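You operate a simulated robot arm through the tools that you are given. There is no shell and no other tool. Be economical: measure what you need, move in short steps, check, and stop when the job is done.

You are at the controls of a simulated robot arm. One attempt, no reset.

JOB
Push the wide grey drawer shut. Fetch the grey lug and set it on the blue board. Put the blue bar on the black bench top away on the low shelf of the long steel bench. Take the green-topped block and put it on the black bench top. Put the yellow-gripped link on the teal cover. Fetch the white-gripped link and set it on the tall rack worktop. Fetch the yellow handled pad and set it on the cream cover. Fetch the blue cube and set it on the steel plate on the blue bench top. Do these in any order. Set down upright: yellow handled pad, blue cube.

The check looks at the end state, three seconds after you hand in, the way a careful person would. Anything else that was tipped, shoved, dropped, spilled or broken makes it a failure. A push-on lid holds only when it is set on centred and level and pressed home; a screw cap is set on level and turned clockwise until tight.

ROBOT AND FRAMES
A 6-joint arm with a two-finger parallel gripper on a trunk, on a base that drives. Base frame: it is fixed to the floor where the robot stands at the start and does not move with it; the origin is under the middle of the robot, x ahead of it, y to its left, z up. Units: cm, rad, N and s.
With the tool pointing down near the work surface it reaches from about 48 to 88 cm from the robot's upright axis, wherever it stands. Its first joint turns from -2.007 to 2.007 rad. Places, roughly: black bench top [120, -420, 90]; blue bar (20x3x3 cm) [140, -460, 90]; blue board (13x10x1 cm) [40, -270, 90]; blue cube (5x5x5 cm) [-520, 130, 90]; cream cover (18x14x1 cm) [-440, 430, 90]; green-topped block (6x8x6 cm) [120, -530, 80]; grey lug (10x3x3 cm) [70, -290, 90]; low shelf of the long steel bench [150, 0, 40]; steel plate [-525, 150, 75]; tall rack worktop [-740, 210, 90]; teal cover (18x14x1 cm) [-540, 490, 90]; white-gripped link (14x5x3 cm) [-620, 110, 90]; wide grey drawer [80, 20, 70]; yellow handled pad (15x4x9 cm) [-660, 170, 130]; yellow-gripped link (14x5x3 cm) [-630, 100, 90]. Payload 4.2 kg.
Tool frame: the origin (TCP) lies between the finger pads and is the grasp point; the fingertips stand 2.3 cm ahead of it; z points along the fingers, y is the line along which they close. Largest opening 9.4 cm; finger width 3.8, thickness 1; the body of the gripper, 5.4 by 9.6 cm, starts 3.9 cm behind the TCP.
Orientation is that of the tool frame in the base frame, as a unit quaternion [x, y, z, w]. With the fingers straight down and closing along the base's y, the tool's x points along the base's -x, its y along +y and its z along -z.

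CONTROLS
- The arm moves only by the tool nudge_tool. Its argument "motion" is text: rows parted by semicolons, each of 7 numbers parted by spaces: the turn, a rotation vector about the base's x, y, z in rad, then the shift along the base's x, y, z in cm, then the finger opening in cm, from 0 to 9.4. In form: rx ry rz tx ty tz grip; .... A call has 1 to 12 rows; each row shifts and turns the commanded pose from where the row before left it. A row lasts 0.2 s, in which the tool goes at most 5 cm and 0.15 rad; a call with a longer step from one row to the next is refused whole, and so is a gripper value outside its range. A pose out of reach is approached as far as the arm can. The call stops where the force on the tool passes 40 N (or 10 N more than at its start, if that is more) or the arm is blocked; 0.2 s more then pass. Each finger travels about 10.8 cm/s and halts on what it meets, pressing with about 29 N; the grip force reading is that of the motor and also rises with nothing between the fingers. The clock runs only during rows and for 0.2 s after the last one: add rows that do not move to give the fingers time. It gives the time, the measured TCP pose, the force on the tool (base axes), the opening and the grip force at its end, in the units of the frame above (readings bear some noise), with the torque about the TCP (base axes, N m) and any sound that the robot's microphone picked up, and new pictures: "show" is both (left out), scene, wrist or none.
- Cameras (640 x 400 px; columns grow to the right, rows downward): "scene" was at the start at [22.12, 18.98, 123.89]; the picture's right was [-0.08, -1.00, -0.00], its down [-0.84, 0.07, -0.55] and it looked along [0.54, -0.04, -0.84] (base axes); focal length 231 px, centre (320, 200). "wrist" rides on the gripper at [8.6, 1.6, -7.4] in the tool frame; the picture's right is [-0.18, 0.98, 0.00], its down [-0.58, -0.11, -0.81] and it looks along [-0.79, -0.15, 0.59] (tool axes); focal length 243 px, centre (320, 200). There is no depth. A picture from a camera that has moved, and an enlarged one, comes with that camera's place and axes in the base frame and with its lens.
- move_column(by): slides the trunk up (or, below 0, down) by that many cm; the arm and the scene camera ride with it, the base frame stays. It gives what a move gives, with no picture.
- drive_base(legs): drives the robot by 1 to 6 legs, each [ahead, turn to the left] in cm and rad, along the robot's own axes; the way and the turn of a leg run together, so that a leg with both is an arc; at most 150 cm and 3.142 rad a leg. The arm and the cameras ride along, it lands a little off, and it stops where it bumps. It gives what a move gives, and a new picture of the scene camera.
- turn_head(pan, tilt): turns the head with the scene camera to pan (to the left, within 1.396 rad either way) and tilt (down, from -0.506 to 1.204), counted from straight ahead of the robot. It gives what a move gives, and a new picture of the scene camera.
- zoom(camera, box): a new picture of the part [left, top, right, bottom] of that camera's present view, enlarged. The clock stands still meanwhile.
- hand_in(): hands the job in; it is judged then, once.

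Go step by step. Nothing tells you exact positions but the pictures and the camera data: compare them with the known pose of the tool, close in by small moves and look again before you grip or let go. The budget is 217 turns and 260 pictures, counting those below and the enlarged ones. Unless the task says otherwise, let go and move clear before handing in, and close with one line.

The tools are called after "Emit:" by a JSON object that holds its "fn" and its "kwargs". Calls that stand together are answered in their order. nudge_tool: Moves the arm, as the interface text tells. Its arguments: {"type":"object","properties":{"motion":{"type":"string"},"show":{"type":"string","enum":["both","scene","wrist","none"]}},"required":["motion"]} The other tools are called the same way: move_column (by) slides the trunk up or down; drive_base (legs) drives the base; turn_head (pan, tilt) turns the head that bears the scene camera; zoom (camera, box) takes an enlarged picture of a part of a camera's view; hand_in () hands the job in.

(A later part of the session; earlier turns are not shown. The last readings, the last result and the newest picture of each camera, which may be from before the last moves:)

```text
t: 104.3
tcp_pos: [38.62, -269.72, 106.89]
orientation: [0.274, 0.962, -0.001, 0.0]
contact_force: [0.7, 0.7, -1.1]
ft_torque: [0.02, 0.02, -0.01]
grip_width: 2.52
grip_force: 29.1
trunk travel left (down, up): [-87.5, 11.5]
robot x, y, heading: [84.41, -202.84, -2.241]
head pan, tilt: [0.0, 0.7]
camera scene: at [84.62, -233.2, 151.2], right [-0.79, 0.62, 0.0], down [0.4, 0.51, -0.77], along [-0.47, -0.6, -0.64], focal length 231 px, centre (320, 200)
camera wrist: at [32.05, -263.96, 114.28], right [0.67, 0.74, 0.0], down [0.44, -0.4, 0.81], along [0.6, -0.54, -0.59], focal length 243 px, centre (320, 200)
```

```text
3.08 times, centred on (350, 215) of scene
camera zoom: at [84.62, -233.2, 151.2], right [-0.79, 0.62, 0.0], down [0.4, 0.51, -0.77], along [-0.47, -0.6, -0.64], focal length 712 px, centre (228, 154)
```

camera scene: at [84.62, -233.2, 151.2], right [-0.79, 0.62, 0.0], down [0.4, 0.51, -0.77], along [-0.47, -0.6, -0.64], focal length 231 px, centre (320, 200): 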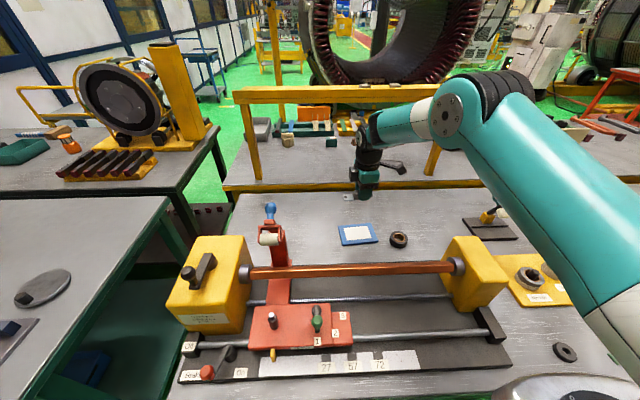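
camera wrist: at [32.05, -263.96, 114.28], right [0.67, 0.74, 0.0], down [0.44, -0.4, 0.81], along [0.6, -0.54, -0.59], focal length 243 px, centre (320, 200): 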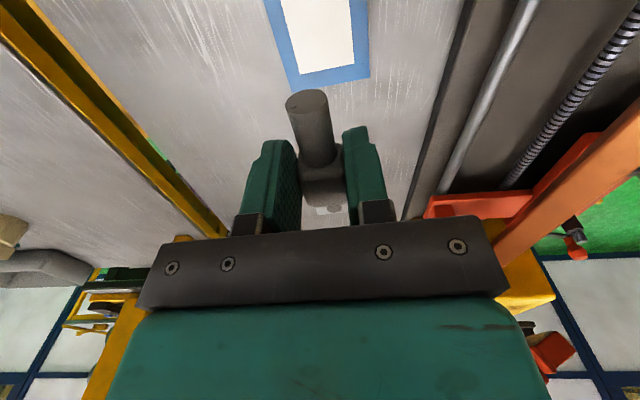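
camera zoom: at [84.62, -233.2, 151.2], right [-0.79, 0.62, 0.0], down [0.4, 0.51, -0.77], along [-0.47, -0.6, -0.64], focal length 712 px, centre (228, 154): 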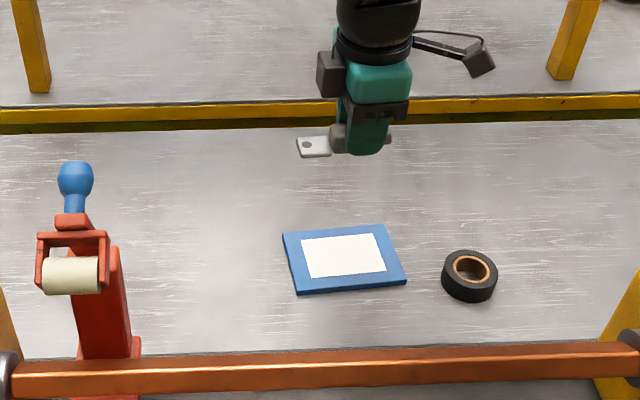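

Board is centred under the lug and aligned. Lowering.

Emit:
{"fn": "nudge_tool", "kwargs": {"motion": "0 0 0 -0.2 0.2 -4 1; 0 0 0 0 0 -4 1; 0 0 0 0 0 -4 1; 0 0 0 0 0 -2.5 1; 0 0 0 0 0 -1 1; 0 0 0 0 0 0 1"}}

```text
t: 105.7
tcp_pos: [38.47, -269.67, 91.36]
orientation: [0.274, 0.962, 0.0, 0.0]
contact_force: [-0.9, -0.2, -1.6]
ft_torque: [0.01, 0.02, 0.01]
grip_width: 2.51
grip_force: 28.5
trunk travel left (down, up): [-87.5, 11.5]
robot x, y, heading: [84.09, -202.39, -2.243]
head pan, tilt: [0.0, 0.7]
camera scene: at [84.6, -233.23, 151.19], right [-0.79, 0.62, 0.0], down [0.4, 0.51, -0.76], along [-0.47, -0.6, -0.64], focal length 231 px, centre (320, 200)
camera wrist: at [31.9, -263.8, 98.81], right [0.67, 0.74, 0.0], down [0.44, -0.4, 0.81], along [0.6, -0.54, -0.59], focal length 243 px, centre (320, 200)
```

scene: 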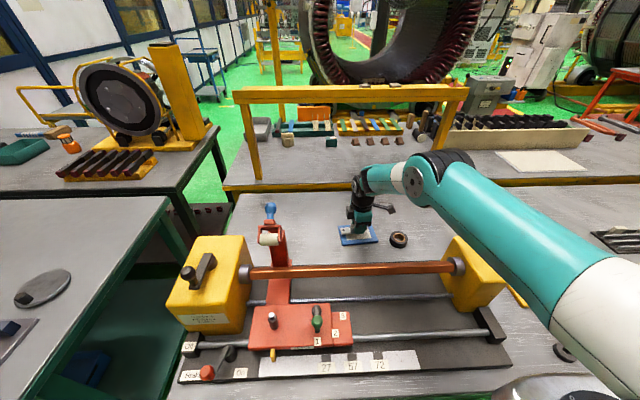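
wrist: 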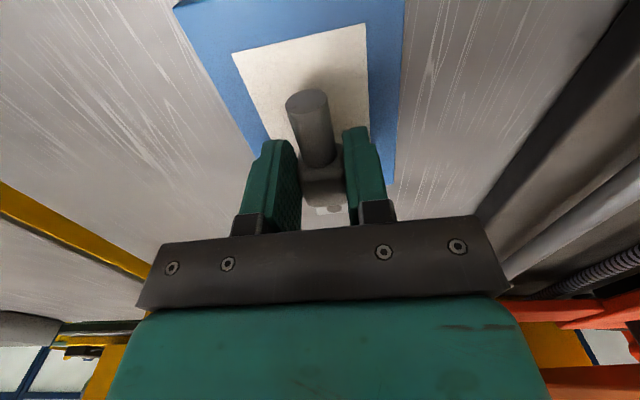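

Well positioned. Final small lowering to touch.

Emit:
{"fn": "nudge_tool", "kwargs": {"motion": "0 0 0 0 0 -0.5 1; 0 0 0 0 0 -0.4 1; 0 0 0 0 0 -0.3 1; 0 0 0 0 0 -0.3 1; 0 0 0 0 0 0 1", "show": "none"}}

```text
t: 106.9
tcp_pos: [38.46, -269.54, 89.89]
orientation: [0.274, 0.962, 0.0, 0.001]
contact_force: [0.0, 0.2, -0.1]
ft_torque: [-0.01, 0.04, 0.02]
grip_width: 2.56
grip_force: 28.9
trunk travel left (down, up): [-87.5, 11.5]
robot x, y, heading: [84.37, -202.42, -2.24]
head pan, tilt: [0.0, 0.7]
```

Emit:
{"fn": "nudge_tool", "kwargs": {"motion": "0 0 0 0 0 -0.2 1; 0 0 0 0 0 -0.2 1; 0 0 0 0 0 0 1", "show": "none"}}

Emit:
{"fn": "zoom", "kwargs": {"camera": "scene", "box": [310, 170, 430, 260]}}

```text
t: 107.7
tcp_pos: [38.47, -269.64, 89.89]
orientation: [0.274, 0.962, -0.002, 0.0]
contact_force: [1.6, 4.8, 27.5]
ft_torque: [-0.13, -0.44, 0.09]
grip_width: 2.53
grip_force: 28.9
trunk travel left (down, up): [-87.5, 11.5]
robot x, y, heading: [84.02, -202.78, -2.239]
head pan, tilt: [0.0, 0.7]
```

```text
4.44 times, centred on (370, 215) of scene
camera zoom: at [84.67, -233.1, 151.25], right [-0.79, 0.62, 0.0], down [0.4, 0.51, -0.77], along [-0.47, -0.6, -0.64], focal length 1029 px, centre (98, 133)
```

zoom: 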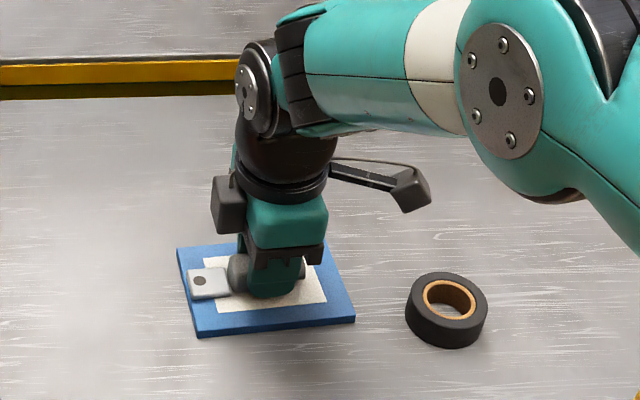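

Contact made on the board. Release by opening slightly, then rise and retract.

Emit:
{"fn": "nudge_tool", "kwargs": {"motion": "0 0 0 0 0 0.3 1; 0 0 0 0 0 0 4; 0 0 0 0 0 0 6; 0 0 0 0 0 0 6; 0 0 0 0 0 3 6; 0 0 0 0 0 4.5 6; 0 0 0 0 0 4.5 6; 0 0 0 0 0 4.5 6; 0 0 0 0 0 4.5 6; 0 0 0 0 0 4.5 6; 0 0 0 0 0 4.5 6; 0 0 0 0 0 4.5 6", "show": "scene"}}

Emit:
{"fn": "zoom", "kwargs": {"camera": "scene", "box": [230, 170, 430, 300]}}

```text
t: 110.3
tcp_pos: [38.46, -269.49, 124.23]
orientation: [0.274, 0.962, 0.001, 0.0]
contact_force: [-0.4, 0.1, -1.0]
ft_torque: [0.0, -0.01, 0.04]
grip_width: 5.99
grip_force: 0.1
trunk travel left (down, up): [-87.5, 11.5]
robot x, y, heading: [84.15, -202.5, -2.24]
head pan, tilt: [0.0, 0.7]
camera scene: at [84.58, -233.26, 151.18], right [-0.79, 0.62, 0.0], down [0.4, 0.51, -0.76], along [-0.47, -0.6, -0.64], focal length 231 px, centre (320, 200)
```

scene: 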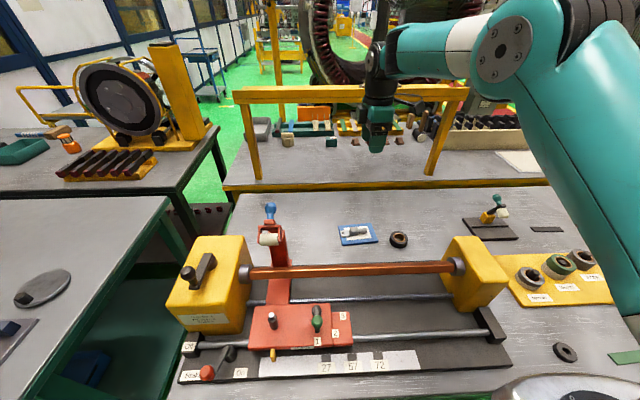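

```text
3.08 times, centred on (330, 235) of scene
camera zoom: at [84.58, -233.26, 151.18], right [-0.79, 0.62, 0.0], down [0.4, 0.51, -0.76], along [-0.47, -0.6, -0.64], focal length 712 px, centre (289, 92)
```

zoom: 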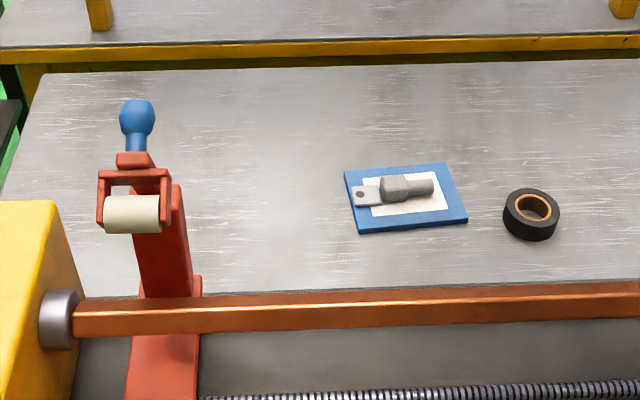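

The lug rests on the blue board. Now I retract the arm and look for a way around to the black bench.

Emit:
{"fn": "nudge_tool", "kwargs": {"motion": "0 0 0 1.5 3.5 2.5 3; 0 0 0 1.5 3.5 2.5 3; 0 0 0 2 3.8 1 3; 0 0 0 2 3.8 1 3; 0 0 0 2 3.8 0 3; 0 0 0 2 3.8 0 3; 0 0 0 2 3.5 0 3; 0 0 0 1.5 2 0 3", "show": "none"}}

Emit:
{"fn": "turn_head", "kwargs": {"pan": -0.75, "tilt": 0.3}}

Emit:
{"fn": "turn_head", "kwargs": {"pan": 0.75, "tilt": 0.3}}

```text
t: 112.1
tcp_pos: [52.96, -241.93, 131.38]
orientation: [0.274, 0.962, 0.0, 0.0]
contact_force: [-0.7, -0.2, 0.0]
ft_torque: [0.03, -0.01, 0.01]
grip_width: 3.0
grip_force: 0.0
trunk travel left (down, up): [-87.5, 11.5]
robot x, y, heading: [84.21, -202.63, -2.237]
head pan, tilt: [0.0, 0.7]
```

```text
t: 113.2
tcp_pos: [53.07, -241.83, 131.24]
orientation: [0.274, 0.962, 0.0, 0.0]
contact_force: [-0.2, 0.5, 0.4]
ft_torque: [0.0, 0.0, 0.01]
grip_width: 3.0
grip_force: 0.0
trunk travel left (down, up): [-87.5, 11.5]
robot x, y, heading: [84.01, -202.4, -2.24]
head pan, tilt: [-0.75, 0.3]
camera scene: at [80.64, -227.98, 154.8], right [-0.15, 0.99, 0.0], down [0.29, 0.05, -0.96], along [-0.94, -0.15, -0.3], focal length 231 px, centre (320, 200)
```

scene: 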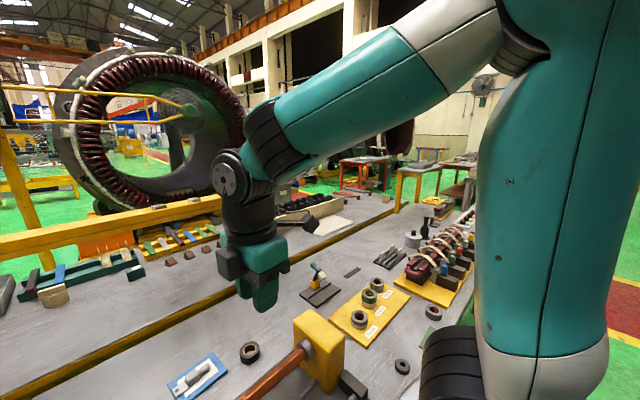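

```text
t: 114.8
tcp_pos: [53.02, -242.03, 131.27]
orientation: [0.274, 0.962, 0.0, 0.0]
contact_force: [-0.6, -0.2, 0.0]
ft_torque: [-0.03, 0.02, -0.01]
grip_width: 2.99
grip_force: 0.0
trunk travel left (down, up): [-87.5, 11.5]
robot x, y, heading: [84.05, -202.51, -2.24]
head pan, tilt: [0.75, 0.3]
camera scene: at [90.63, -235.86, 154.8], right [-1.0, -0.08, 0.0], down [-0.02, 0.29, -0.96], along [0.08, -0.95, -0.3], focal length 231 px, centre (320, 200)
```

scene: 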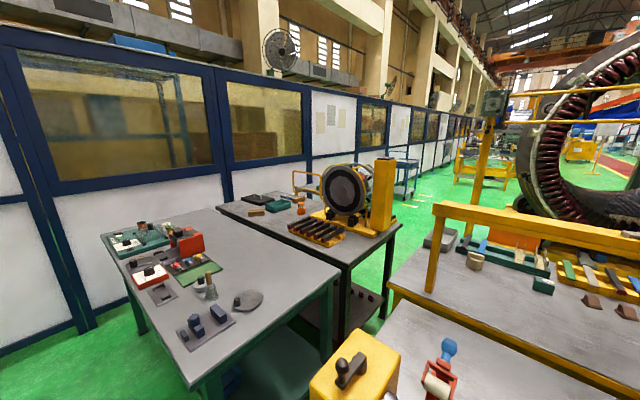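

The black bench is boxed in by other benches on this side, so I'll drive to the right end of this bench row and look for a passage behind.

Emit:
{"fn": "turn_head", "kwargs": {"pan": 0.4, "tilt": 0.35}}

Emit:
{"fn": "drive_base", "kwargs": {"legs": [[-10, 0], [0, -1.6], [150, 0], [65, 0], [0, 1.5]]}}

```text
t: 115.6
tcp_pos: [53.06, -241.87, 131.26]
orientation: [0.274, 0.962, 0.0, 0.0]
contact_force: [0.5, 0.5, -0.7]
ft_torque: [0.0, -0.03, -0.01]
grip_width: 3.02
grip_force: 0.0
trunk travel left (down, up): [-87.5, 11.5]
robot x, y, heading: [84.05, -202.97, -2.242]
head pan, tilt: [0.4, 0.351]
camera scene: at [87.4, -235.53, 154.33], right [-0.96, 0.26, 0.0], down [0.09, 0.33, -0.94], along [-0.25, -0.91, -0.34], focal length 231 px, centre (320, 200)
```

scene: 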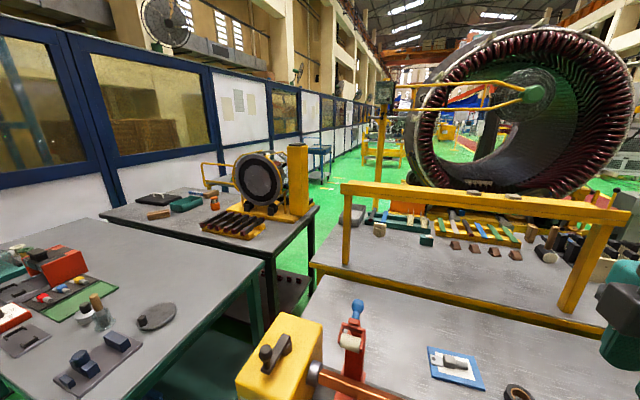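

```text
t: 134.5
tcp_pos: [-108.49, -93.85, 131.39]
orientation: [0.319, 0.948, 0.0, 0.0]
contact_force: [0.1, -0.6, 0.4]
ft_torque: [0.0, 0.0, 0.01]
grip_width: 3.02
grip_force: 0.1
trunk travel left (down, up): [-87.5, 11.5]
robot x, y, heading: [-73.96, -58.09, -2.335]
head pan, tilt: [0.4, 0.351]
camera scene: at [-73.64, -90.75, 154.33], right [-0.93, 0.36, 0.0], down [0.12, 0.32, -0.94], along [-0.33, -0.88, -0.34], focal length 231 px, centre (320, 200)
```

scene: 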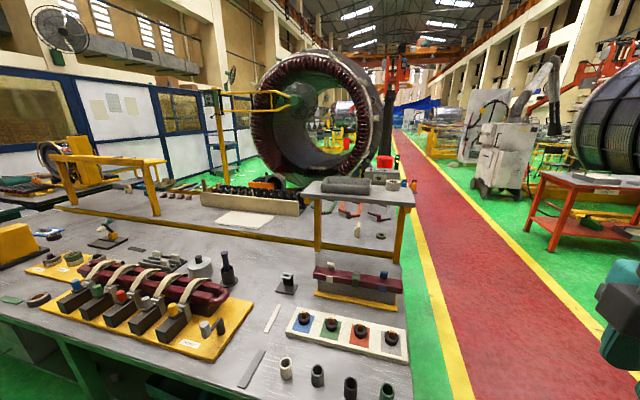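

A red walkway runs past the right end of the bench row toward the back, with room behind the yellow bench. I'll drive down it and look along the back lane.

Emit:
{"fn": "drive_base", "kwargs": {"legs": [[0, -1.464], [45, 0], [0, 1.571], [150, 0], [102, 0]]}}

Emit:
{"fn": "turn_head", "kwargs": {"pan": 1.39, "tilt": 0.35}}

```text
t: 156.6
tcp_pos: [-297.78, -264.93, 131.29]
orientation: [0.278, 0.961, 0.0, 0.0]
contact_force: [-0.1, -0.4, 0.3]
ft_torque: [-0.02, 0.01, 0.0]
grip_width: 3.01
grip_force: 0.1
trunk travel left (down, up): [-87.5, 11.5]
robot x, y, heading: [-266.49, -225.94, -2.252]
head pan, tilt: [0.4, 0.351]
camera scene: at [-263.26, -258.7, 154.33], right [-0.96, 0.27, 0.0], down [0.09, 0.33, -0.94], along [-0.26, -0.9, -0.34], focal length 231 px, centre (320, 200)
```

scene: 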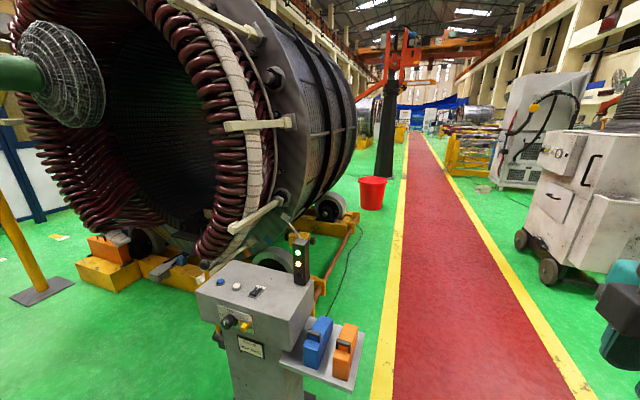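

```text
t: 157.8
tcp_pos: [-297.7, -264.85, 131.27]
orientation: [0.277, 0.961, 0.0, -0.001]
contact_force: [-0.5, 0.2, -0.5]
ft_torque: [0.02, 0.01, 0.01]
grip_width: 2.99
grip_force: 0.0
trunk travel left (down, up): [-87.5, 11.5]
robot x, y, heading: [-266.3, -225.88, -2.245]
head pan, tilt: [1.389, 0.351]
camera scene: at [-254.64, -256.78, 154.33], right [-0.76, -0.65, 0.0], down [-0.22, 0.26, -0.94], along [0.61, -0.71, -0.34], focal length 231 px, centre (320, 200)
```

scene: 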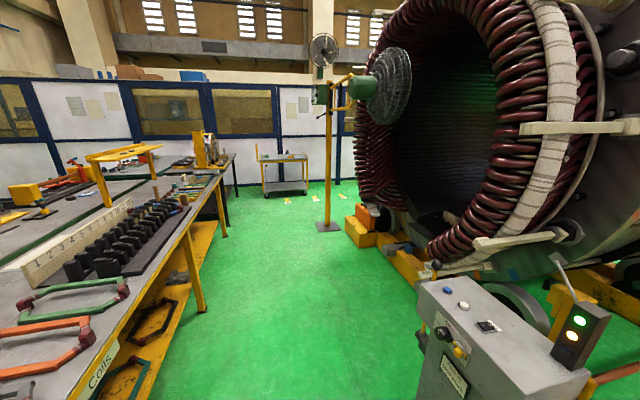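

The lane behind the yellow bench is clear up to the yellow cart near the wall. I'll drive along it to stand by the black bench's far side and the cart.

Emit:
{"fn": "drive_base", "kwargs": {"legs": [[0, 1.5875], [150, 0], [150, 0], [95, 0]]}}

Emit:
{"fn": "turn_head", "kwargs": {"pan": 0.6, "tilt": 0.6}}

```text
t: 180.7
tcp_pos: [77.35, -511.54, 131.24]
orientation: [-0.475, 0.88, 0.001, -0.001]
contact_force: [-1.0, 0.3, 0.3]
ft_torque: [0.02, -0.01, -0.01]
grip_width: 2.98
grip_force: 0.1
trunk travel left (down, up): [-87.5, 11.5]
robot x, y, heading: [38.86, -479.43, -0.693]
head pan, tilt: [1.389, 0.351]
camera scene: at [70.1, -468.26, 154.33], right [0.64, -0.77, 0.0], down [-0.26, -0.22, -0.94], along [0.72, 0.6, -0.34], focal length 231 px, centre (320, 200)
```

scene: 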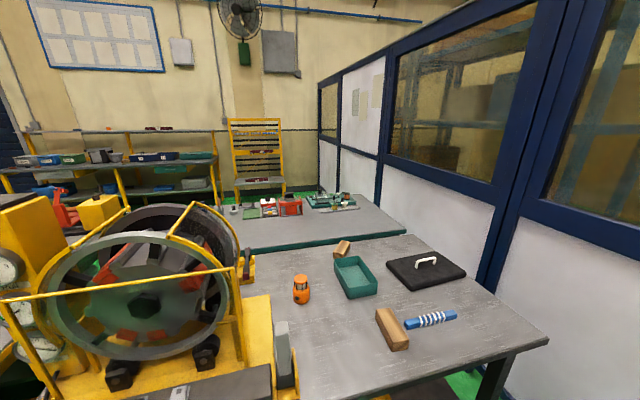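

```text
t: 181.9
tcp_pos: [77.32, -511.61, 131.35]
orientation: [-0.475, 0.88, -0.001, 0.0]
contact_force: [-0.2, 0.0, -0.3]
ft_torque: [-0.02, -0.01, -0.01]
grip_width: 3.01
grip_force: 0.0
trunk travel left (down, up): [-87.5, 11.5]
robot x, y, heading: [38.77, -479.73, -0.694]
head pan, tilt: [0.6, 0.6]
camera scene: at [71.75, -475.05, 152.05], right [-0.09, -1.0, 0.0], down [-0.56, 0.05, -0.83], along [0.82, -0.08, -0.56], focal length 231 px, centre (320, 200)
```

scene: 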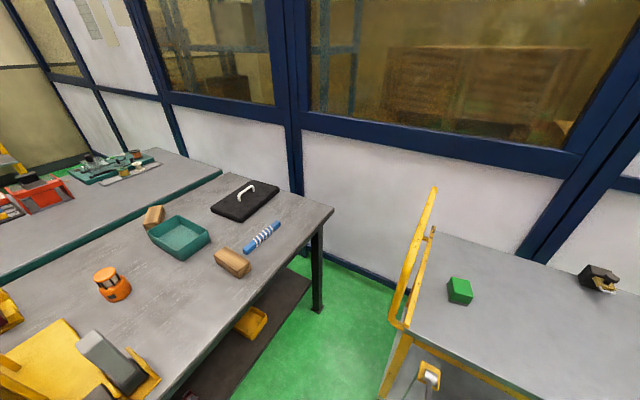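

The blue striped bar lies on the black bench at about (140,-459), and the green-topped block is on the cart at about (115,-527). I'll move to a station from which both and the drop spot are reachable.

Emit:
{"fn": "drive_base", "kwargs": {"legs": [[0, 0.577], [23.3, 0], [0, -0.54]]}}

Emit:
{"fn": "turn_head", "kwargs": {"pan": 0.0, "tilt": 0.75}}

```text
t: 186.7
tcp_pos: [101.49, -513.04, 131.22]
orientation: [-0.49, 0.872, 0.0, 0.0]
contact_force: [0.0, 0.4, -0.8]
ft_torque: [0.0, 0.0, 0.02]
grip_width: 2.98
grip_force: 0.0
trunk travel left (down, up): [-87.5, 11.5]
robot x, y, heading: [61.72, -482.37, -0.664]
head pan, tilt: [0.6, 0.6]
camera scene: at [94.75, -476.66, 152.05], right [-0.06, -1.0, 0.0], down [-0.56, 0.03, -0.83], along [0.82, -0.05, -0.56], focal length 231 px, centre (320, 200)
```

scene: 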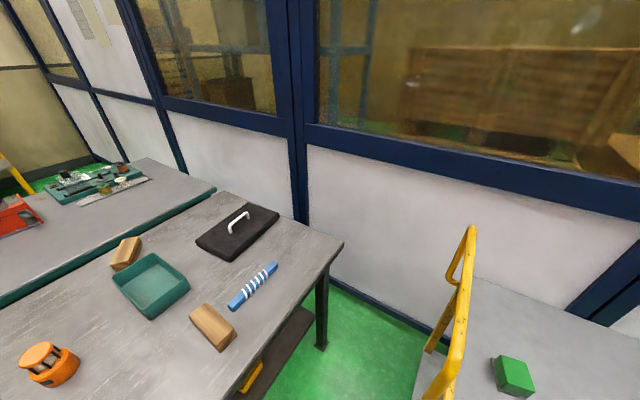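

```text
t: 187.7
tcp_pos: [101.66, -513.23, 131.34]
orientation: [-0.49, 0.872, 0.001, 0.001]
contact_force: [0.0, -0.1, 0.6]
ft_torque: [-0.01, -0.01, 0.01]
grip_width: 2.98
grip_force: 0.0
trunk travel left (down, up): [-87.5, 11.5]
robot x, y, heading: [61.82, -482.41, -0.661]
head pan, tilt: [0.0, 0.75]
camera scene: at [92.47, -481.21, 150.77], right [-0.61, -0.79, 0.0], down [-0.54, 0.42, -0.73], along [0.58, -0.45, -0.68], focal length 231 px, centre (320, 200)
```

scene: 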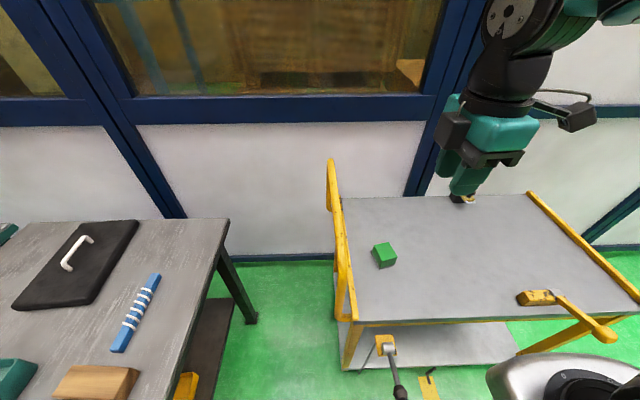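

Moving above the green block for a wrist view.

Emit:
{"fn": "nudge_tool", "kwargs": {"motion": "0 0 0 3 -3 -2 9; 0 0 0 3 -3 -2 9; 0 0 0 3.5 -3.5 0 9; 0 0 0 3.5 -3.5 0 9; 0 0 0 0 0 -4.5 9; 0 0 0 0 0 -4.5 9; 0 0 0 0 0 -4.5 9; 0 0 0 0 0 -3 9; 0 0 0 0 0 0 9"}}

```text
t: 189.7
tcp_pos: [114.52, -525.91, 110.76]
orientation: [-0.49, 0.871, 0.0, 0.0]
contact_force: [-0.1, 0.2, -0.5]
ft_torque: [0.04, 0.03, -0.02]
grip_width: 8.99
grip_force: 0.0
trunk travel left (down, up): [-87.5, 11.5]
robot x, y, heading: [61.92, -482.37, -0.665]
head pan, tilt: [0.0, 0.75]
camera scene: at [92.47, -481.22, 150.76], right [-0.61, -0.79, 0.0], down [-0.54, 0.42, -0.73], along [0.58, -0.45, -0.68], focal length 231 px, centre (320, 200)
camera wrist: at [108.43, -532.61, 118.19], right [-0.74, 0.67, 0.0], down [0.4, 0.44, 0.81], along [0.54, 0.6, -0.59], focal length 243 px, centre (320, 200)
```

scene: 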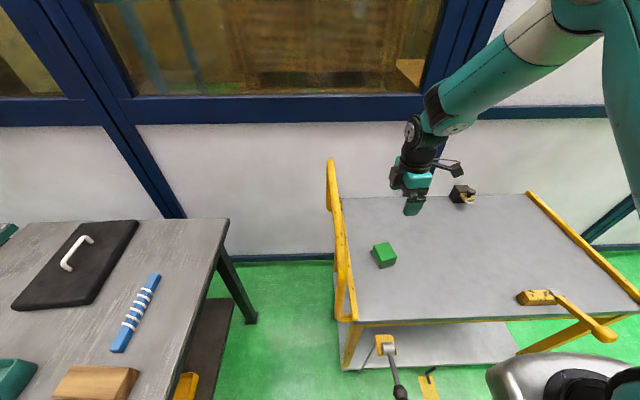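
wrist: 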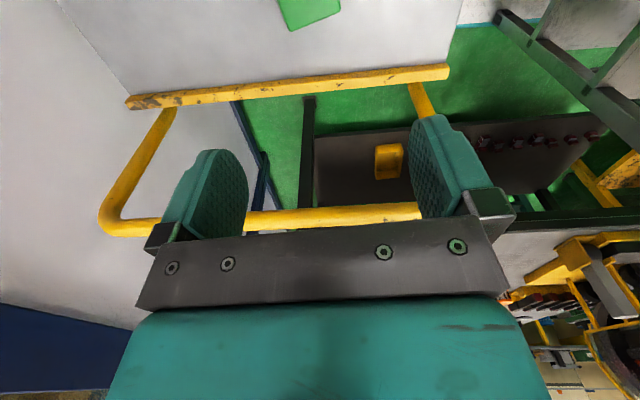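

Emit:
{"fn": "zoom", "kwargs": {"camera": "scene", "box": [340, 220, 440, 290]}}

```text
5.71 times, centred on (390, 255) of scene
camera zoom: at [92.47, -481.22, 150.76], right [-0.61, -0.79, 0.0], down [-0.54, 0.42, -0.73], along [0.58, -0.45, -0.68], focal length 1322 px, centre (-80, -114)
```

zoom: 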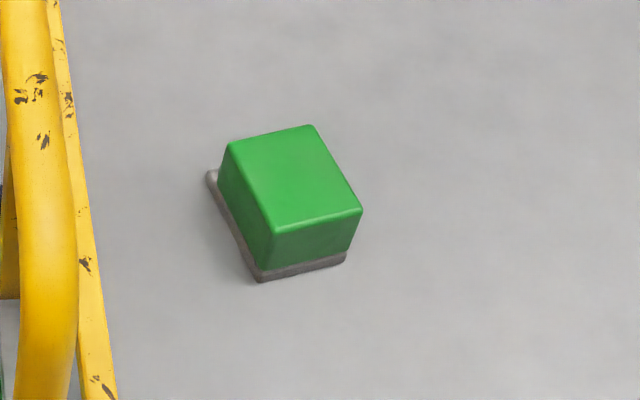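

The block's top is at about (115.3,-527.1,84), sides along -26° and 68°. Turn the gripper to close across its short side.

Emit:
{"fn": "nudge_tool", "kwargs": {"motion": "0 0 -0.141 0.2 -0.3 0 9.2; 0 0 -0.141 0.2 -0.3 0 9.2; 0 0 -0.141 0.2 -0.3 0 9.2; 0 0 -0.141 0.2 -0.3 0 9.2; 0 0 -0.141 0 0 0 9.2; 0 0 -0.141 0 0 0 9.2; 0 0 -0.141 0 0 -2 9.2; 0 0 -0.141 0 0 -2 9.2; 0 0 -0.141 0 0 -2 9.2; 0 0 -0.141 0 0 -3 9.2; 0 0 0 0 0 -4 9.2; 0 0 0 0 0 0 9.2", "show": "wrist"}}

```text
t: 192.3
tcp_pos: [115.43, -527.2, 97.71]
orientation: [0.192, 0.981, 0.0, 0.001]
contact_force: [0.4, -0.7, 1.0]
ft_torque: [0.01, -0.02, 0.0]
grip_width: 9.19
grip_force: 0.0
trunk travel left (down, up): [-87.5, 11.5]
robot x, y, heading: [61.87, -482.34, -0.664]
head pan, tilt: [0.0, 0.75]
camera wrist: at [107.84, -522.54, 105.16], right [0.54, 0.84, 0.0], down [0.5, -0.32, 0.81], along [0.68, -0.44, -0.59], focal length 243 px, centre (320, 200)
```

wrist: 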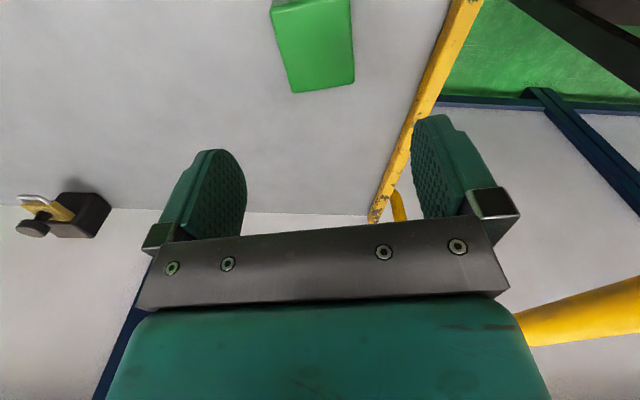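

Aligned. Descend and grip.

Emit:
{"fn": "nudge_tool", "kwargs": {"motion": "0 0 0 -0.6 -0.1 -4 9.2; 0 0 0 0 0 -4 9.2; 0 0 0 0 0 -4 9.2; 0 0 0 0 0 -2.2 9.2; 0 0 0 0 0 -0.8 9.2; 0 0 0 0 0 0 7; 0 0 0 0 0 0 5; 0 0 0 0 0 0 3; 0 0 0 0 0 0 3"}}

```text
t: 194.3
tcp_pos: [114.77, -527.35, 82.85]
orientation: [0.192, 0.981, 0.0, 0.0]
contact_force: [0.4, 0.4, 0.6]
ft_torque: [-0.11, -0.13, 0.01]
grip_width: 5.98
grip_force: 28.7
trunk travel left (down, up): [-87.5, 11.5]
robot x, y, heading: [62.28, -481.94, -0.666]
head pan, tilt: [0.0, 0.75]
camera scene: at [92.48, -481.22, 150.76], right [-0.61, -0.79, 0.0], down [-0.54, 0.42, -0.73], along [0.58, -0.45, -0.68], focal length 231 px, centre (320, 200)
camera wrist: at [107.26, -522.69, 90.22], right [0.54, 0.84, 0.0], down [0.5, -0.32, 0.81], along [0.68, -0.44, -0.59], focal length 243 px, centre (320, 200)
```

scene: 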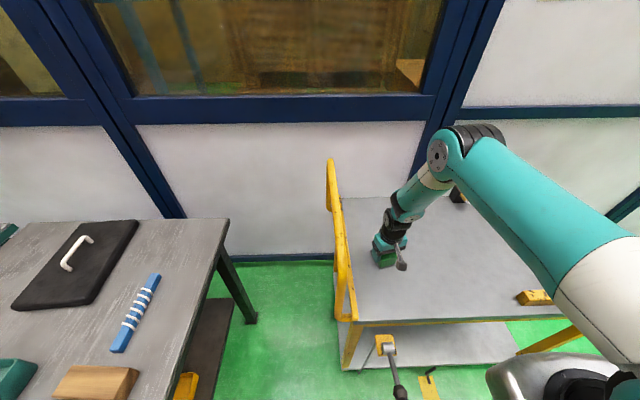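
wrist: 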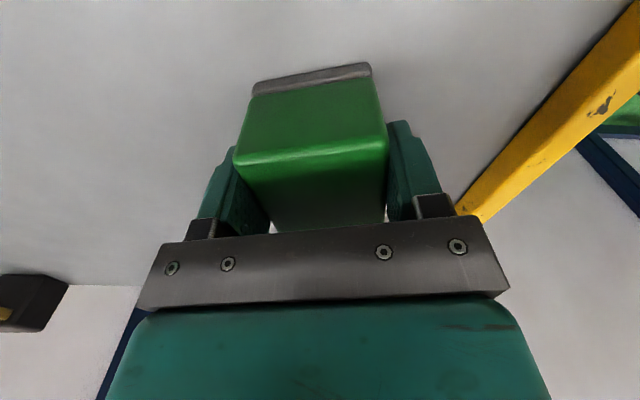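

Gripped. Lifting clear of the cart handle, then swinging over to the black bench.

Emit:
{"fn": "nudge_tool", "kwargs": {"motion": "0 0 0 0 0 2 3; 0 0 0 0 0 4.5 3; 0 0 0 0 0 4.5 3; 0 0 0 0 0 4.5 3; 0 0 0 0 0 4.5 3; 0 0 0 0 0 4.5 3; 0 0 0 0 0 4.5 3; 0 0 0 0 0 4.5 3; 0 0 0 0 0 4.5 3; 0 0 0 0 0 4 3", "show": "none"}}

Emit:
{"fn": "nudge_tool", "kwargs": {"motion": "0 0 0.1 0 4.8 0 3; 0 0 0.1 0 4.8 0 3; 0 0 0.1 0 4.8 0 3; 0 0 0.1 0 4.8 0 3; 0 0 0.1 0 4.8 0 3; 0 0 0.1 0 4.8 0 3; 0 0 0.1 0 4.8 0 3; 0 0 0.1 0 4.8 0 3; 0 0 0.1 0 4.8 0 3; 0 0 0.1 0 4.8 0 3; 0 0 0.05 0 4.8 0 3", "show": "none"}}

Emit:
{"fn": "turn_head", "kwargs": {"pan": 0.9, "tilt": 0.8}}

```text
t: 196.5
tcp_pos: [114.87, -527.29, 124.9]
orientation: [0.191, 0.982, 0.0, 0.0]
contact_force: [0.5, -0.9, -4.4]
ft_torque: [0.01, 0.03, -0.04]
grip_width: 5.97
grip_force: 28.8
trunk travel left (down, up): [-87.5, 11.5]
robot x, y, heading: [61.91, -482.16, -0.661]
head pan, tilt: [0.0, 0.75]
```

```text
t: 198.9
tcp_pos: [115.04, -474.92, 124.82]
orientation: [-0.322, 0.947, 0.001, 0.0]
contact_force: [0.4, -1.0, -3.4]
ft_torque: [0.04, 0.03, 0.0]
grip_width: 5.96
grip_force: 29.4
trunk travel left (down, up): [-87.5, 11.5]
robot x, y, heading: [61.99, -482.42, -0.66]
head pan, tilt: [0.0, 0.75]
```

```text
t: 200.1
tcp_pos: [114.89, -474.86, 124.51]
orientation: [-0.323, 0.946, -0.001, 0.0]
contact_force: [0.0, -0.2, -3.6]
ft_torque: [-0.02, 0.04, -0.02]
grip_width: 6.0
grip_force: 29.1
trunk travel left (down, up): [-87.5, 11.5]
robot x, y, heading: [61.77, -482.78, -0.667]
head pan, tilt: [0.901, 0.799]
camera scene: at [92.57, -480.84, 150.49], right [-0.58, -0.81, 0.0], down [-0.57, 0.41, -0.71], along [0.58, -0.41, -0.71], focal length 231 px, centre (320, 200)
```

scene: 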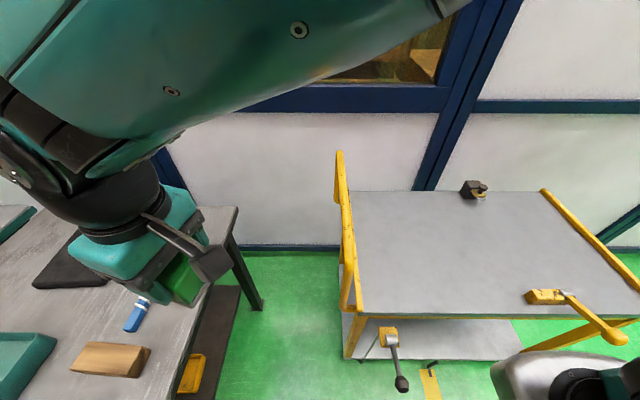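

Continue to above the drop spot.

Emit:
{"fn": "nudge_tool", "kwargs": {"motion": "0 0 0 0.15 4.4 0 3; 0 0 0 0.15 4.4 0 3; 0 0 0 0.15 4.4 0 3; 0 0 0 0.15 4.4 0 3; 0 0 0 0.15 4.4 0 3; 0 0 0 0.15 4.4 0 3; 0 0 0 0.15 4.4 0 3; 0 0 0 0.15 4.2 0 3; 0 0 0 0 0 -4 3; 0 0 0 0 0 -4 3; 0 0 0 0 0 -4 3; 0 0 0 0 0 0 3"}}

```text
t: 202.7
tcp_pos: [113.17, -452.65, 112.6]
orientation: [-0.32, 0.947, 0.002, 0.001]
contact_force: [-0.2, -0.3, -4.1]
ft_torque: [-0.02, 0.04, 0.0]
grip_width: 5.98
grip_force: 29.2
out of reach, approached as far as the arm can: row 5, 6, 7, 8
trunk travel left (down, up): [-87.5, 11.5]
robot x, y, heading: [62.01, -482.3, -0.666]
head pan, tilt: [0.901, 0.799]
camera scene: at [93.79, -474.2, 150.36], right [0.24, -0.97, 0.0], down [-0.7, -0.17, -0.7], along [0.68, 0.17, -0.72], focal length 231 px, centre (320, 200)
camera wrist: at [105.11, -456.64, 119.93], right [-0.45, 0.89, 0.0], down [0.53, 0.26, 0.81], along [0.72, 0.37, -0.59], focal length 243 px, centre (320, 200)
```

scene: 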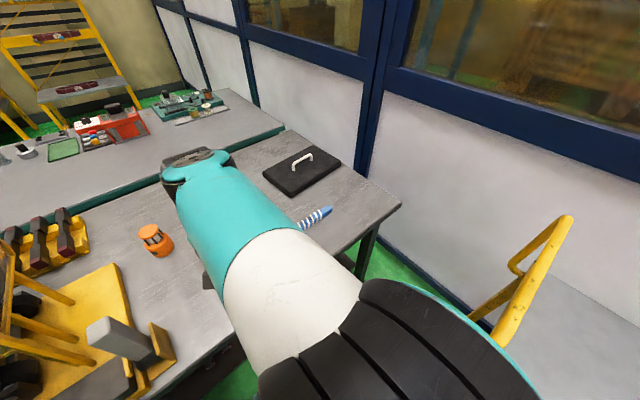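
wrist: 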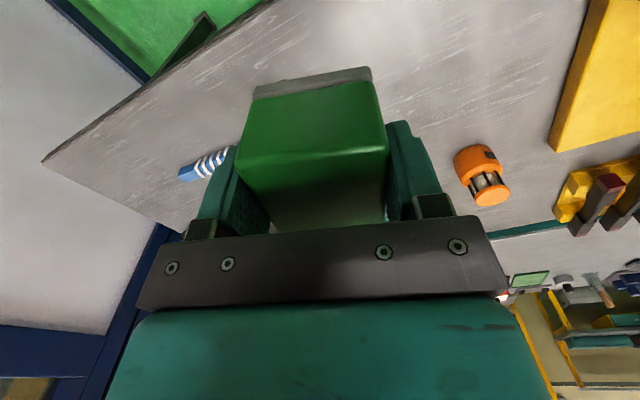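

The arm ran out of joint range on that side. I'll lift a bit and turn the base left to bring the spot more in front.

Emit:
{"fn": "nudge_tool", "kwargs": {"motion": "0 0 0 0 0 4.5 3; 0 0 0 0 0 4.5 3; 0 0 0 0 0 3 3", "show": "none"}}

Emit:
{"fn": "drive_base", "kwargs": {"legs": [[0, 0.35]]}}

Emit:
{"fn": "nudge_tool", "kwargs": {"motion": "0 0 0 3.5 0 0 3; 0 0 0 3.5 0 0 3; 0 0 0 3.5 0 0 3; 0 0 0 3.5 0 0 3", "show": "wrist"}}

```text
t: 203.5
tcp_pos: [113.18, -452.6, 124.93]
orientation: [-0.319, 0.948, 0.003, 0.003]
contact_force: [-0.3, 0.8, -3.6]
ft_torque: [0.0, 0.02, 0.01]
grip_width: 5.97
grip_force: 28.6
trunk travel left (down, up): [-87.5, 11.5]
robot x, y, heading: [62.0, -482.4, -0.663]
head pan, tilt: [0.901, 0.799]
```

```text
t: 205.0
tcp_pos: [100.05, -436.95, 124.53]
orientation: [-0.479, 0.878, 0.001, 0.0]
contact_force: [0.0, -1.0, -3.3]
ft_torque: [-0.04, 0.02, -0.01]
grip_width: 5.97
grip_force: 29.0
trunk travel left (down, up): [-87.5, 11.5]
robot x, y, heading: [61.79, -482.46, -0.312]
head pan, tilt: [0.901, 0.799]
camera scene: at [89.15, -463.81, 150.36], right [0.55, -0.83, 0.0], down [-0.6, -0.4, -0.7], along [0.58, 0.39, -0.72], focal length 231 px, centre (320, 200)
```

scene: 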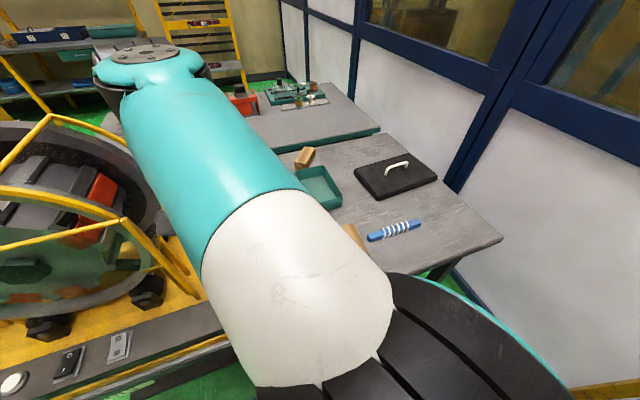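

```text
t: 206.0
tcp_pos: [107.54, -439.6, 124.07]
orientation: [-0.479, 0.878, 0.0, 0.001]
contact_force: [0.4, 0.3, -3.7]
ft_torque: [0.0, -0.02, -0.01]
grip_width: 5.98
grip_force: 28.8
out of reach, approached as far as the arm can: row 1, 2, 3, 4
trunk travel left (down, up): [-87.5, 11.5]
robot x, y, heading: [62.02, -482.13, -0.318]
head pan, tilt: [0.901, 0.799]
camera wrist: at [101.29, -446.07, 131.51], right [-0.73, 0.69, 0.0], down [0.41, 0.43, 0.81], along [0.55, 0.59, -0.59], focal length 243 px, centre (320, 200)
```

wrist: 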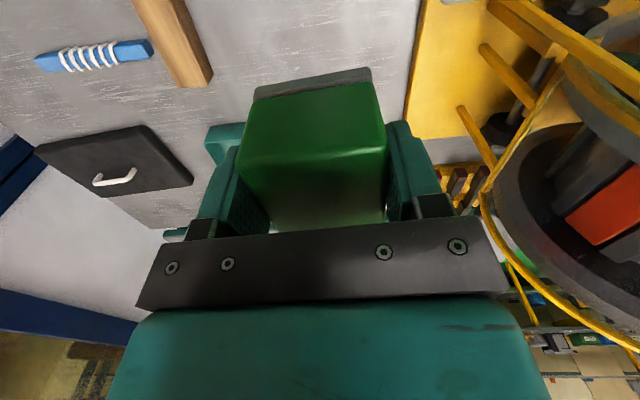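

Reach turns out to be measured from the arm mount ahead of the base axis, so I should face targets. I'll swing the arm back to front, then turn the base to face the drop spot.

Emit:
{"fn": "nudge_tool", "kwargs": {"motion": "0 0 -0.08 0 -4.8 0 3; 0 0 -0.08 0 -4.8 0 3; 0 0 -0.08 0 -4.8 0 3; 0 0 -0.08 0 -4.8 0 3; 0 0 -0.08 0 -4.8 0 3; 0 0 -0.08 0 -4.8 0 3; 0 0 -0.08 0 -4.8 0 3; 0 0 -0.08 0 -4.8 0 3; 0 0 -0.08 0 -4.8 0 3; 0 0 -0.08 0 -4.8 0 3; 0 0 -0.08 0 -4.8 0 3; 0 0 -0.08 0 -4.6 0 3", "show": "none"}}

Emit:
{"fn": "drive_base", "kwargs": {"legs": [[0, 0.97]]}}

Emit:
{"fn": "turn_head", "kwargs": {"pan": 0.0, "tilt": 0.9}}

```text
t: 206.7
tcp_pos: [106.16, -450.86, 114.13]
orientation: [-0.406, 0.909, -0.056, -0.073]
contact_force: [-0.4, 0.6, -3.7]
ft_torque: [-0.07, -0.01, 0.03]
grip_width: 5.95
grip_force: 28.8
trunk travel left (down, up): [-87.5, 11.5]
robot x, y, heading: [61.79, -482.3, -0.315]
head pan, tilt: [0.901, 0.799]
stopped in row 3: the arm was blocked; the commanded pose is now the measured one
```

```text
t: 209.6
tcp_pos: [61.4, -427.75, 114.2]
orientation: [0.782, -0.617, 0.081, 0.037]
contact_force: [0.5, 0.9, -2.9]
ft_torque: [-0.02, -0.01, 0.0]
grip_width: 5.97
grip_force: 29.1
trunk travel left (down, up): [-87.5, 11.5]
robot x, y, heading: [61.95, -482.2, 0.665]
head pan, tilt: [0.901, 0.799]
camera scene: at [62.06, -448.09, 154.75], right [1.0, -0.01, 0.0], down [0.0, -0.3, -0.95], along [0.01, 0.95, -0.3], focal length 231 px, centre (320, 200)
```

scene: 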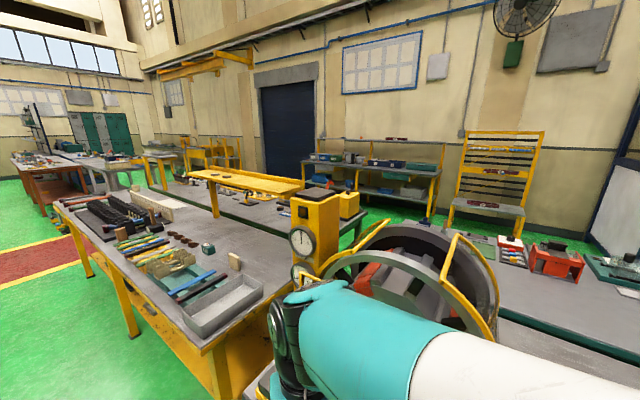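

```text
t: 210.8
tcp_pos: [61.36, -427.7, 114.27]
orientation: [0.782, -0.617, 0.08, 0.037]
contact_force: [-1.1, -0.4, -2.7]
ft_torque: [-0.03, 0.01, 0.01]
grip_width: 5.99
grip_force: 29.0
trunk travel left (down, up): [-87.5, 11.5]
robot x, y, heading: [62.13, -482.32, 0.661]
head pan, tilt: [0.0, 0.901]
camera scene: at [67.92, -452.46, 149.85], right [0.64, -0.77, 0.0], down [-0.58, -0.49, -0.65], along [0.5, 0.42, -0.76], focal length 231 px, centre (320, 200)
```

scene: 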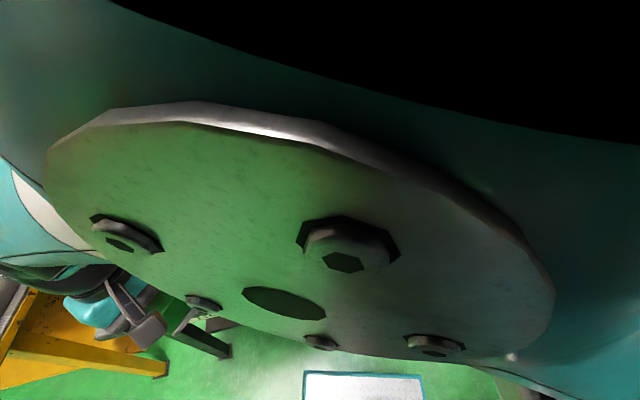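

The elbow got near my own head while retracting. I'll reverse the base turn, then untangle the arm with the head looking straight ahead.

Emit:
{"fn": "drive_base", "kwargs": {"legs": [[0, -0.97]]}}

```text
t: 213.7
tcp_pos: [106.81, -451.07, 114.31]
orientation: [-0.403, 0.911, -0.054, -0.071]
contact_force: [-0.4, -0.4, -3.1]
ft_torque: [-0.01, 0.01, -0.01]
grip_width: 5.97
grip_force: 28.9
trunk travel left (down, up): [-87.5, 11.5]
robot x, y, heading: [61.75, -482.51, -0.314]
head pan, tilt: [0.0, 0.901]
camera scene: at [89.84, -470.51, 149.82], right [-0.29, -0.96, 0.0], down [-0.73, 0.22, -0.65], along [0.62, -0.19, -0.76], focal length 231 px, centre (320, 200)
```

scene: 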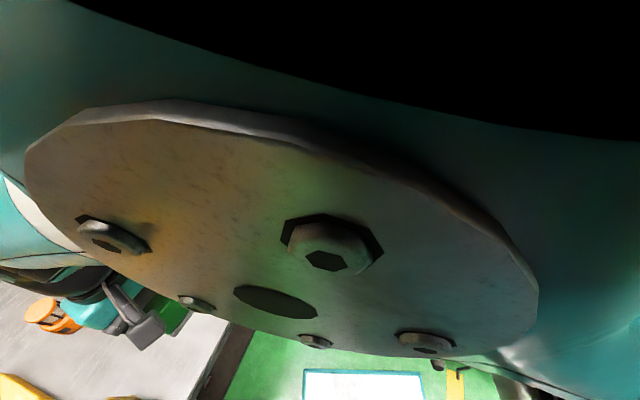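

The elbow is right in front of the head. I'll swing the arm around to the right keeping its radius, levelling the tilt as I go.

Emit:
{"fn": "nudge_tool", "kwargs": {"motion": "0.026 -0.0143 0 3.5 -0.6 0 3; 0.026 -0.0143 0 3.5 -0.6 0.5 3; 0.026 -0.0143 0 2.76 -2.3 0.5 3; 0.026 -0.0143 0 2.76 -2.3 0.5 3; 0.026 -0.0143 0 2.76 -2.3 0.5 3; 0.026 -0.0143 0 2.13 -3.15 0.5 3; 0 0 0 2.13 -3.15 0.5 3; 0 0 0 2.13 -3.15 0.5 3", "show": "scene"}}

```text
t: 215.5
tcp_pos: [128.42, -468.76, 117.77]
orientation: [-0.404, 0.915, 0.0, -0.001]
contact_force: [0.3, -0.3, -3.8]
ft_torque: [0.01, 0.03, 0.0]
grip_width: 5.98
grip_force: 28.7
trunk travel left (down, up): [-87.5, 11.5]
robot x, y, heading: [61.71, -482.37, -0.312]
head pan, tilt: [0.0, 0.901]
camera scene: at [89.6, -470.6, 149.57], right [-0.31, -0.95, 0.0], down [-0.75, 0.24, -0.62], along [0.59, -0.19, -0.78], focal length 231 px, centre (320, 200)
```

scene: 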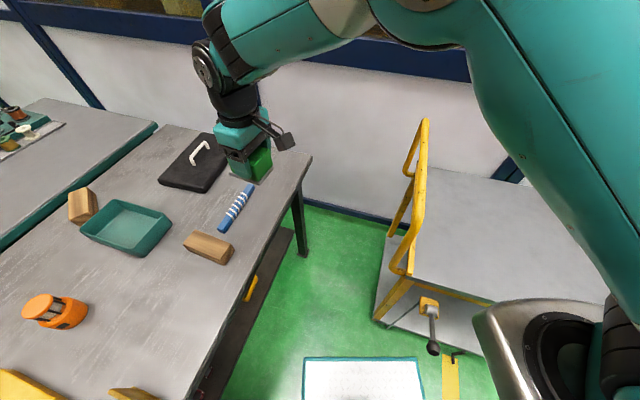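

Untangled and level. Turning the base left by 0.46 carries the block straight to the free spot.

Emit:
{"fn": "drive_base", "kwargs": {"legs": [[0, 0.46]]}}

```text
t: 217.2
tcp_pos: [115.48, -440.59, 117.64]
orientation: [-0.601, 0.799, -0.001, 0.0]
contact_force: [0.8, 0.5, -4.1]
ft_torque: [-0.02, 0.01, -0.03]
grip_width: 5.99
grip_force: 28.8
trunk travel left (down, up): [-87.5, 11.5]
robot x, y, heading: [62.23, -482.3, 0.145]
head pan, tilt: [0.0, 0.901]
camera scene: at [81.6, -459.52, 149.57], right [0.15, -0.99, 0.0], down [-0.78, -0.12, -0.62], along [0.61, 0.09, -0.78], focal length 231 px, centre (320, 200)
```

scene: 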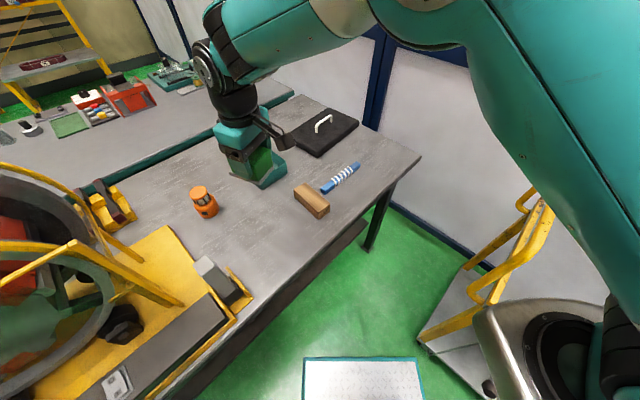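

The spot below is free, between the orange item and the wooden bar. Lowering.

Emit:
{"fn": "nudge_tool", "kwargs": {"motion": "0 0 0 0 0 -4.5 3; 0 0 0 0 0 -4.5 3; 0 0 0 0 0 -4.5 3; 0 0 0 0 0 -4.5 3; 0 0 0 0 0 -2 3; 0 0 0 0 0 0 3"}}

```text
t: 218.6
tcp_pos: [115.57, -440.67, 97.66]
orientation: [-0.602, 0.799, -0.001, -0.001]
contact_force: [0.8, 0.0, -3.1]
ft_torque: [-0.01, 0.0, 0.01]
grip_width: 5.96
grip_force: 29.2
trunk travel left (down, up): [-87.5, 11.5]
robot x, y, heading: [62.09, -482.3, 0.151]
head pan, tilt: [0.0, 0.901]
camera scene: at [81.6, -459.51, 149.57], right [0.15, -0.99, 0.0], down [-0.78, -0.12, -0.62], along [0.61, 0.09, -0.78], focal length 231 px, centre (320, 200)
camera wrist: at [111.44, -448.66, 105.09], right [-0.89, 0.45, 0.0], down [0.27, 0.53, 0.81], along [0.36, 0.72, -0.59], focal length 243 px, centre (320, 200)
```

scene: 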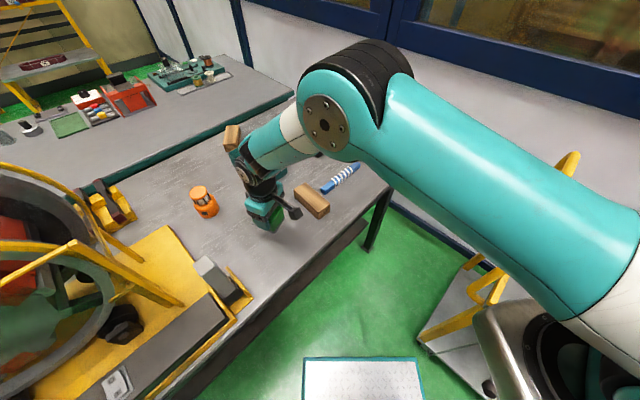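
wrist: 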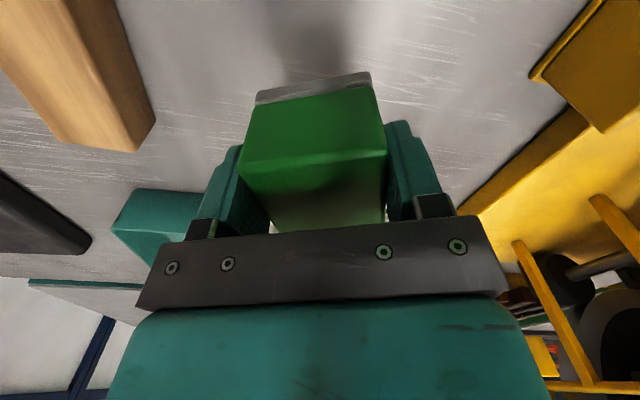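

Emit:
{"fn": "nudge_tool", "kwargs": {"motion": "0 0 0 0 0 -3 3; 0 0 0 0 0 -1.5 3; 0 0 0 0 0 -0.5 3; 0 0 0 0 0 -0.5 3; 0 0 0 0 0 -0.4 3; 0 0 0 0 0 -0.4 3; 0 0 0 0 0 0 3", "show": "wrist"}}

```text
t: 220.2
tcp_pos: [115.44, -440.7, 91.43]
orientation: [-0.602, 0.799, 0.0, -0.001]
contact_force: [0.2, -0.2, -2.7]
ft_torque: [-0.03, 0.04, 0.03]
grip_width: 5.96
grip_force: 28.9
trunk travel left (down, up): [-87.5, 11.5]
robot x, y, heading: [62.22, -482.48, 0.149]
head pan, tilt: [0.0, 0.901]
camera wrist: at [111.46, -448.59, 98.83], right [-0.89, 0.45, 0.0], down [0.27, 0.53, 0.81], along [0.36, 0.72, -0.59], focal length 243 px, centre (320, 200)
```

wrist: 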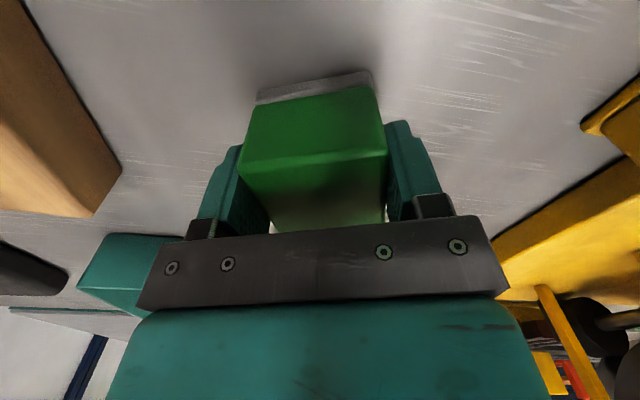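

Emit:
{"fn": "nudge_tool", "kwargs": {"motion": "0 0 0 0 0 -0.3 3; 0 0 0 0 0 -0.3 3; 0 0 0 0 0 -0.3 3; 0 0 0 0 0 -0.3 3; 0 0 0 0 0 -0.3 3; 0 0 0 0 0 0 3", "show": "none"}}

```text
t: 221.3
tcp_pos: [115.76, -440.4, 90.7]
orientation: [-0.602, 0.798, 0.001, 0.004]
contact_force: [-2.7, -2.4, 19.1]
ft_torque: [-0.57, 0.65, -0.01]
grip_width: 5.96
grip_force: 29.6
trunk travel left (down, up): [-87.5, 11.5]
robot x, y, heading: [61.76, -481.97, 0.148]
head pan, tilt: [0.0, 0.901]
stopped in row 5: the force on the tool passed its limit at 45 N (the readings are from after the stop); the commanded pose is now the measured one
```

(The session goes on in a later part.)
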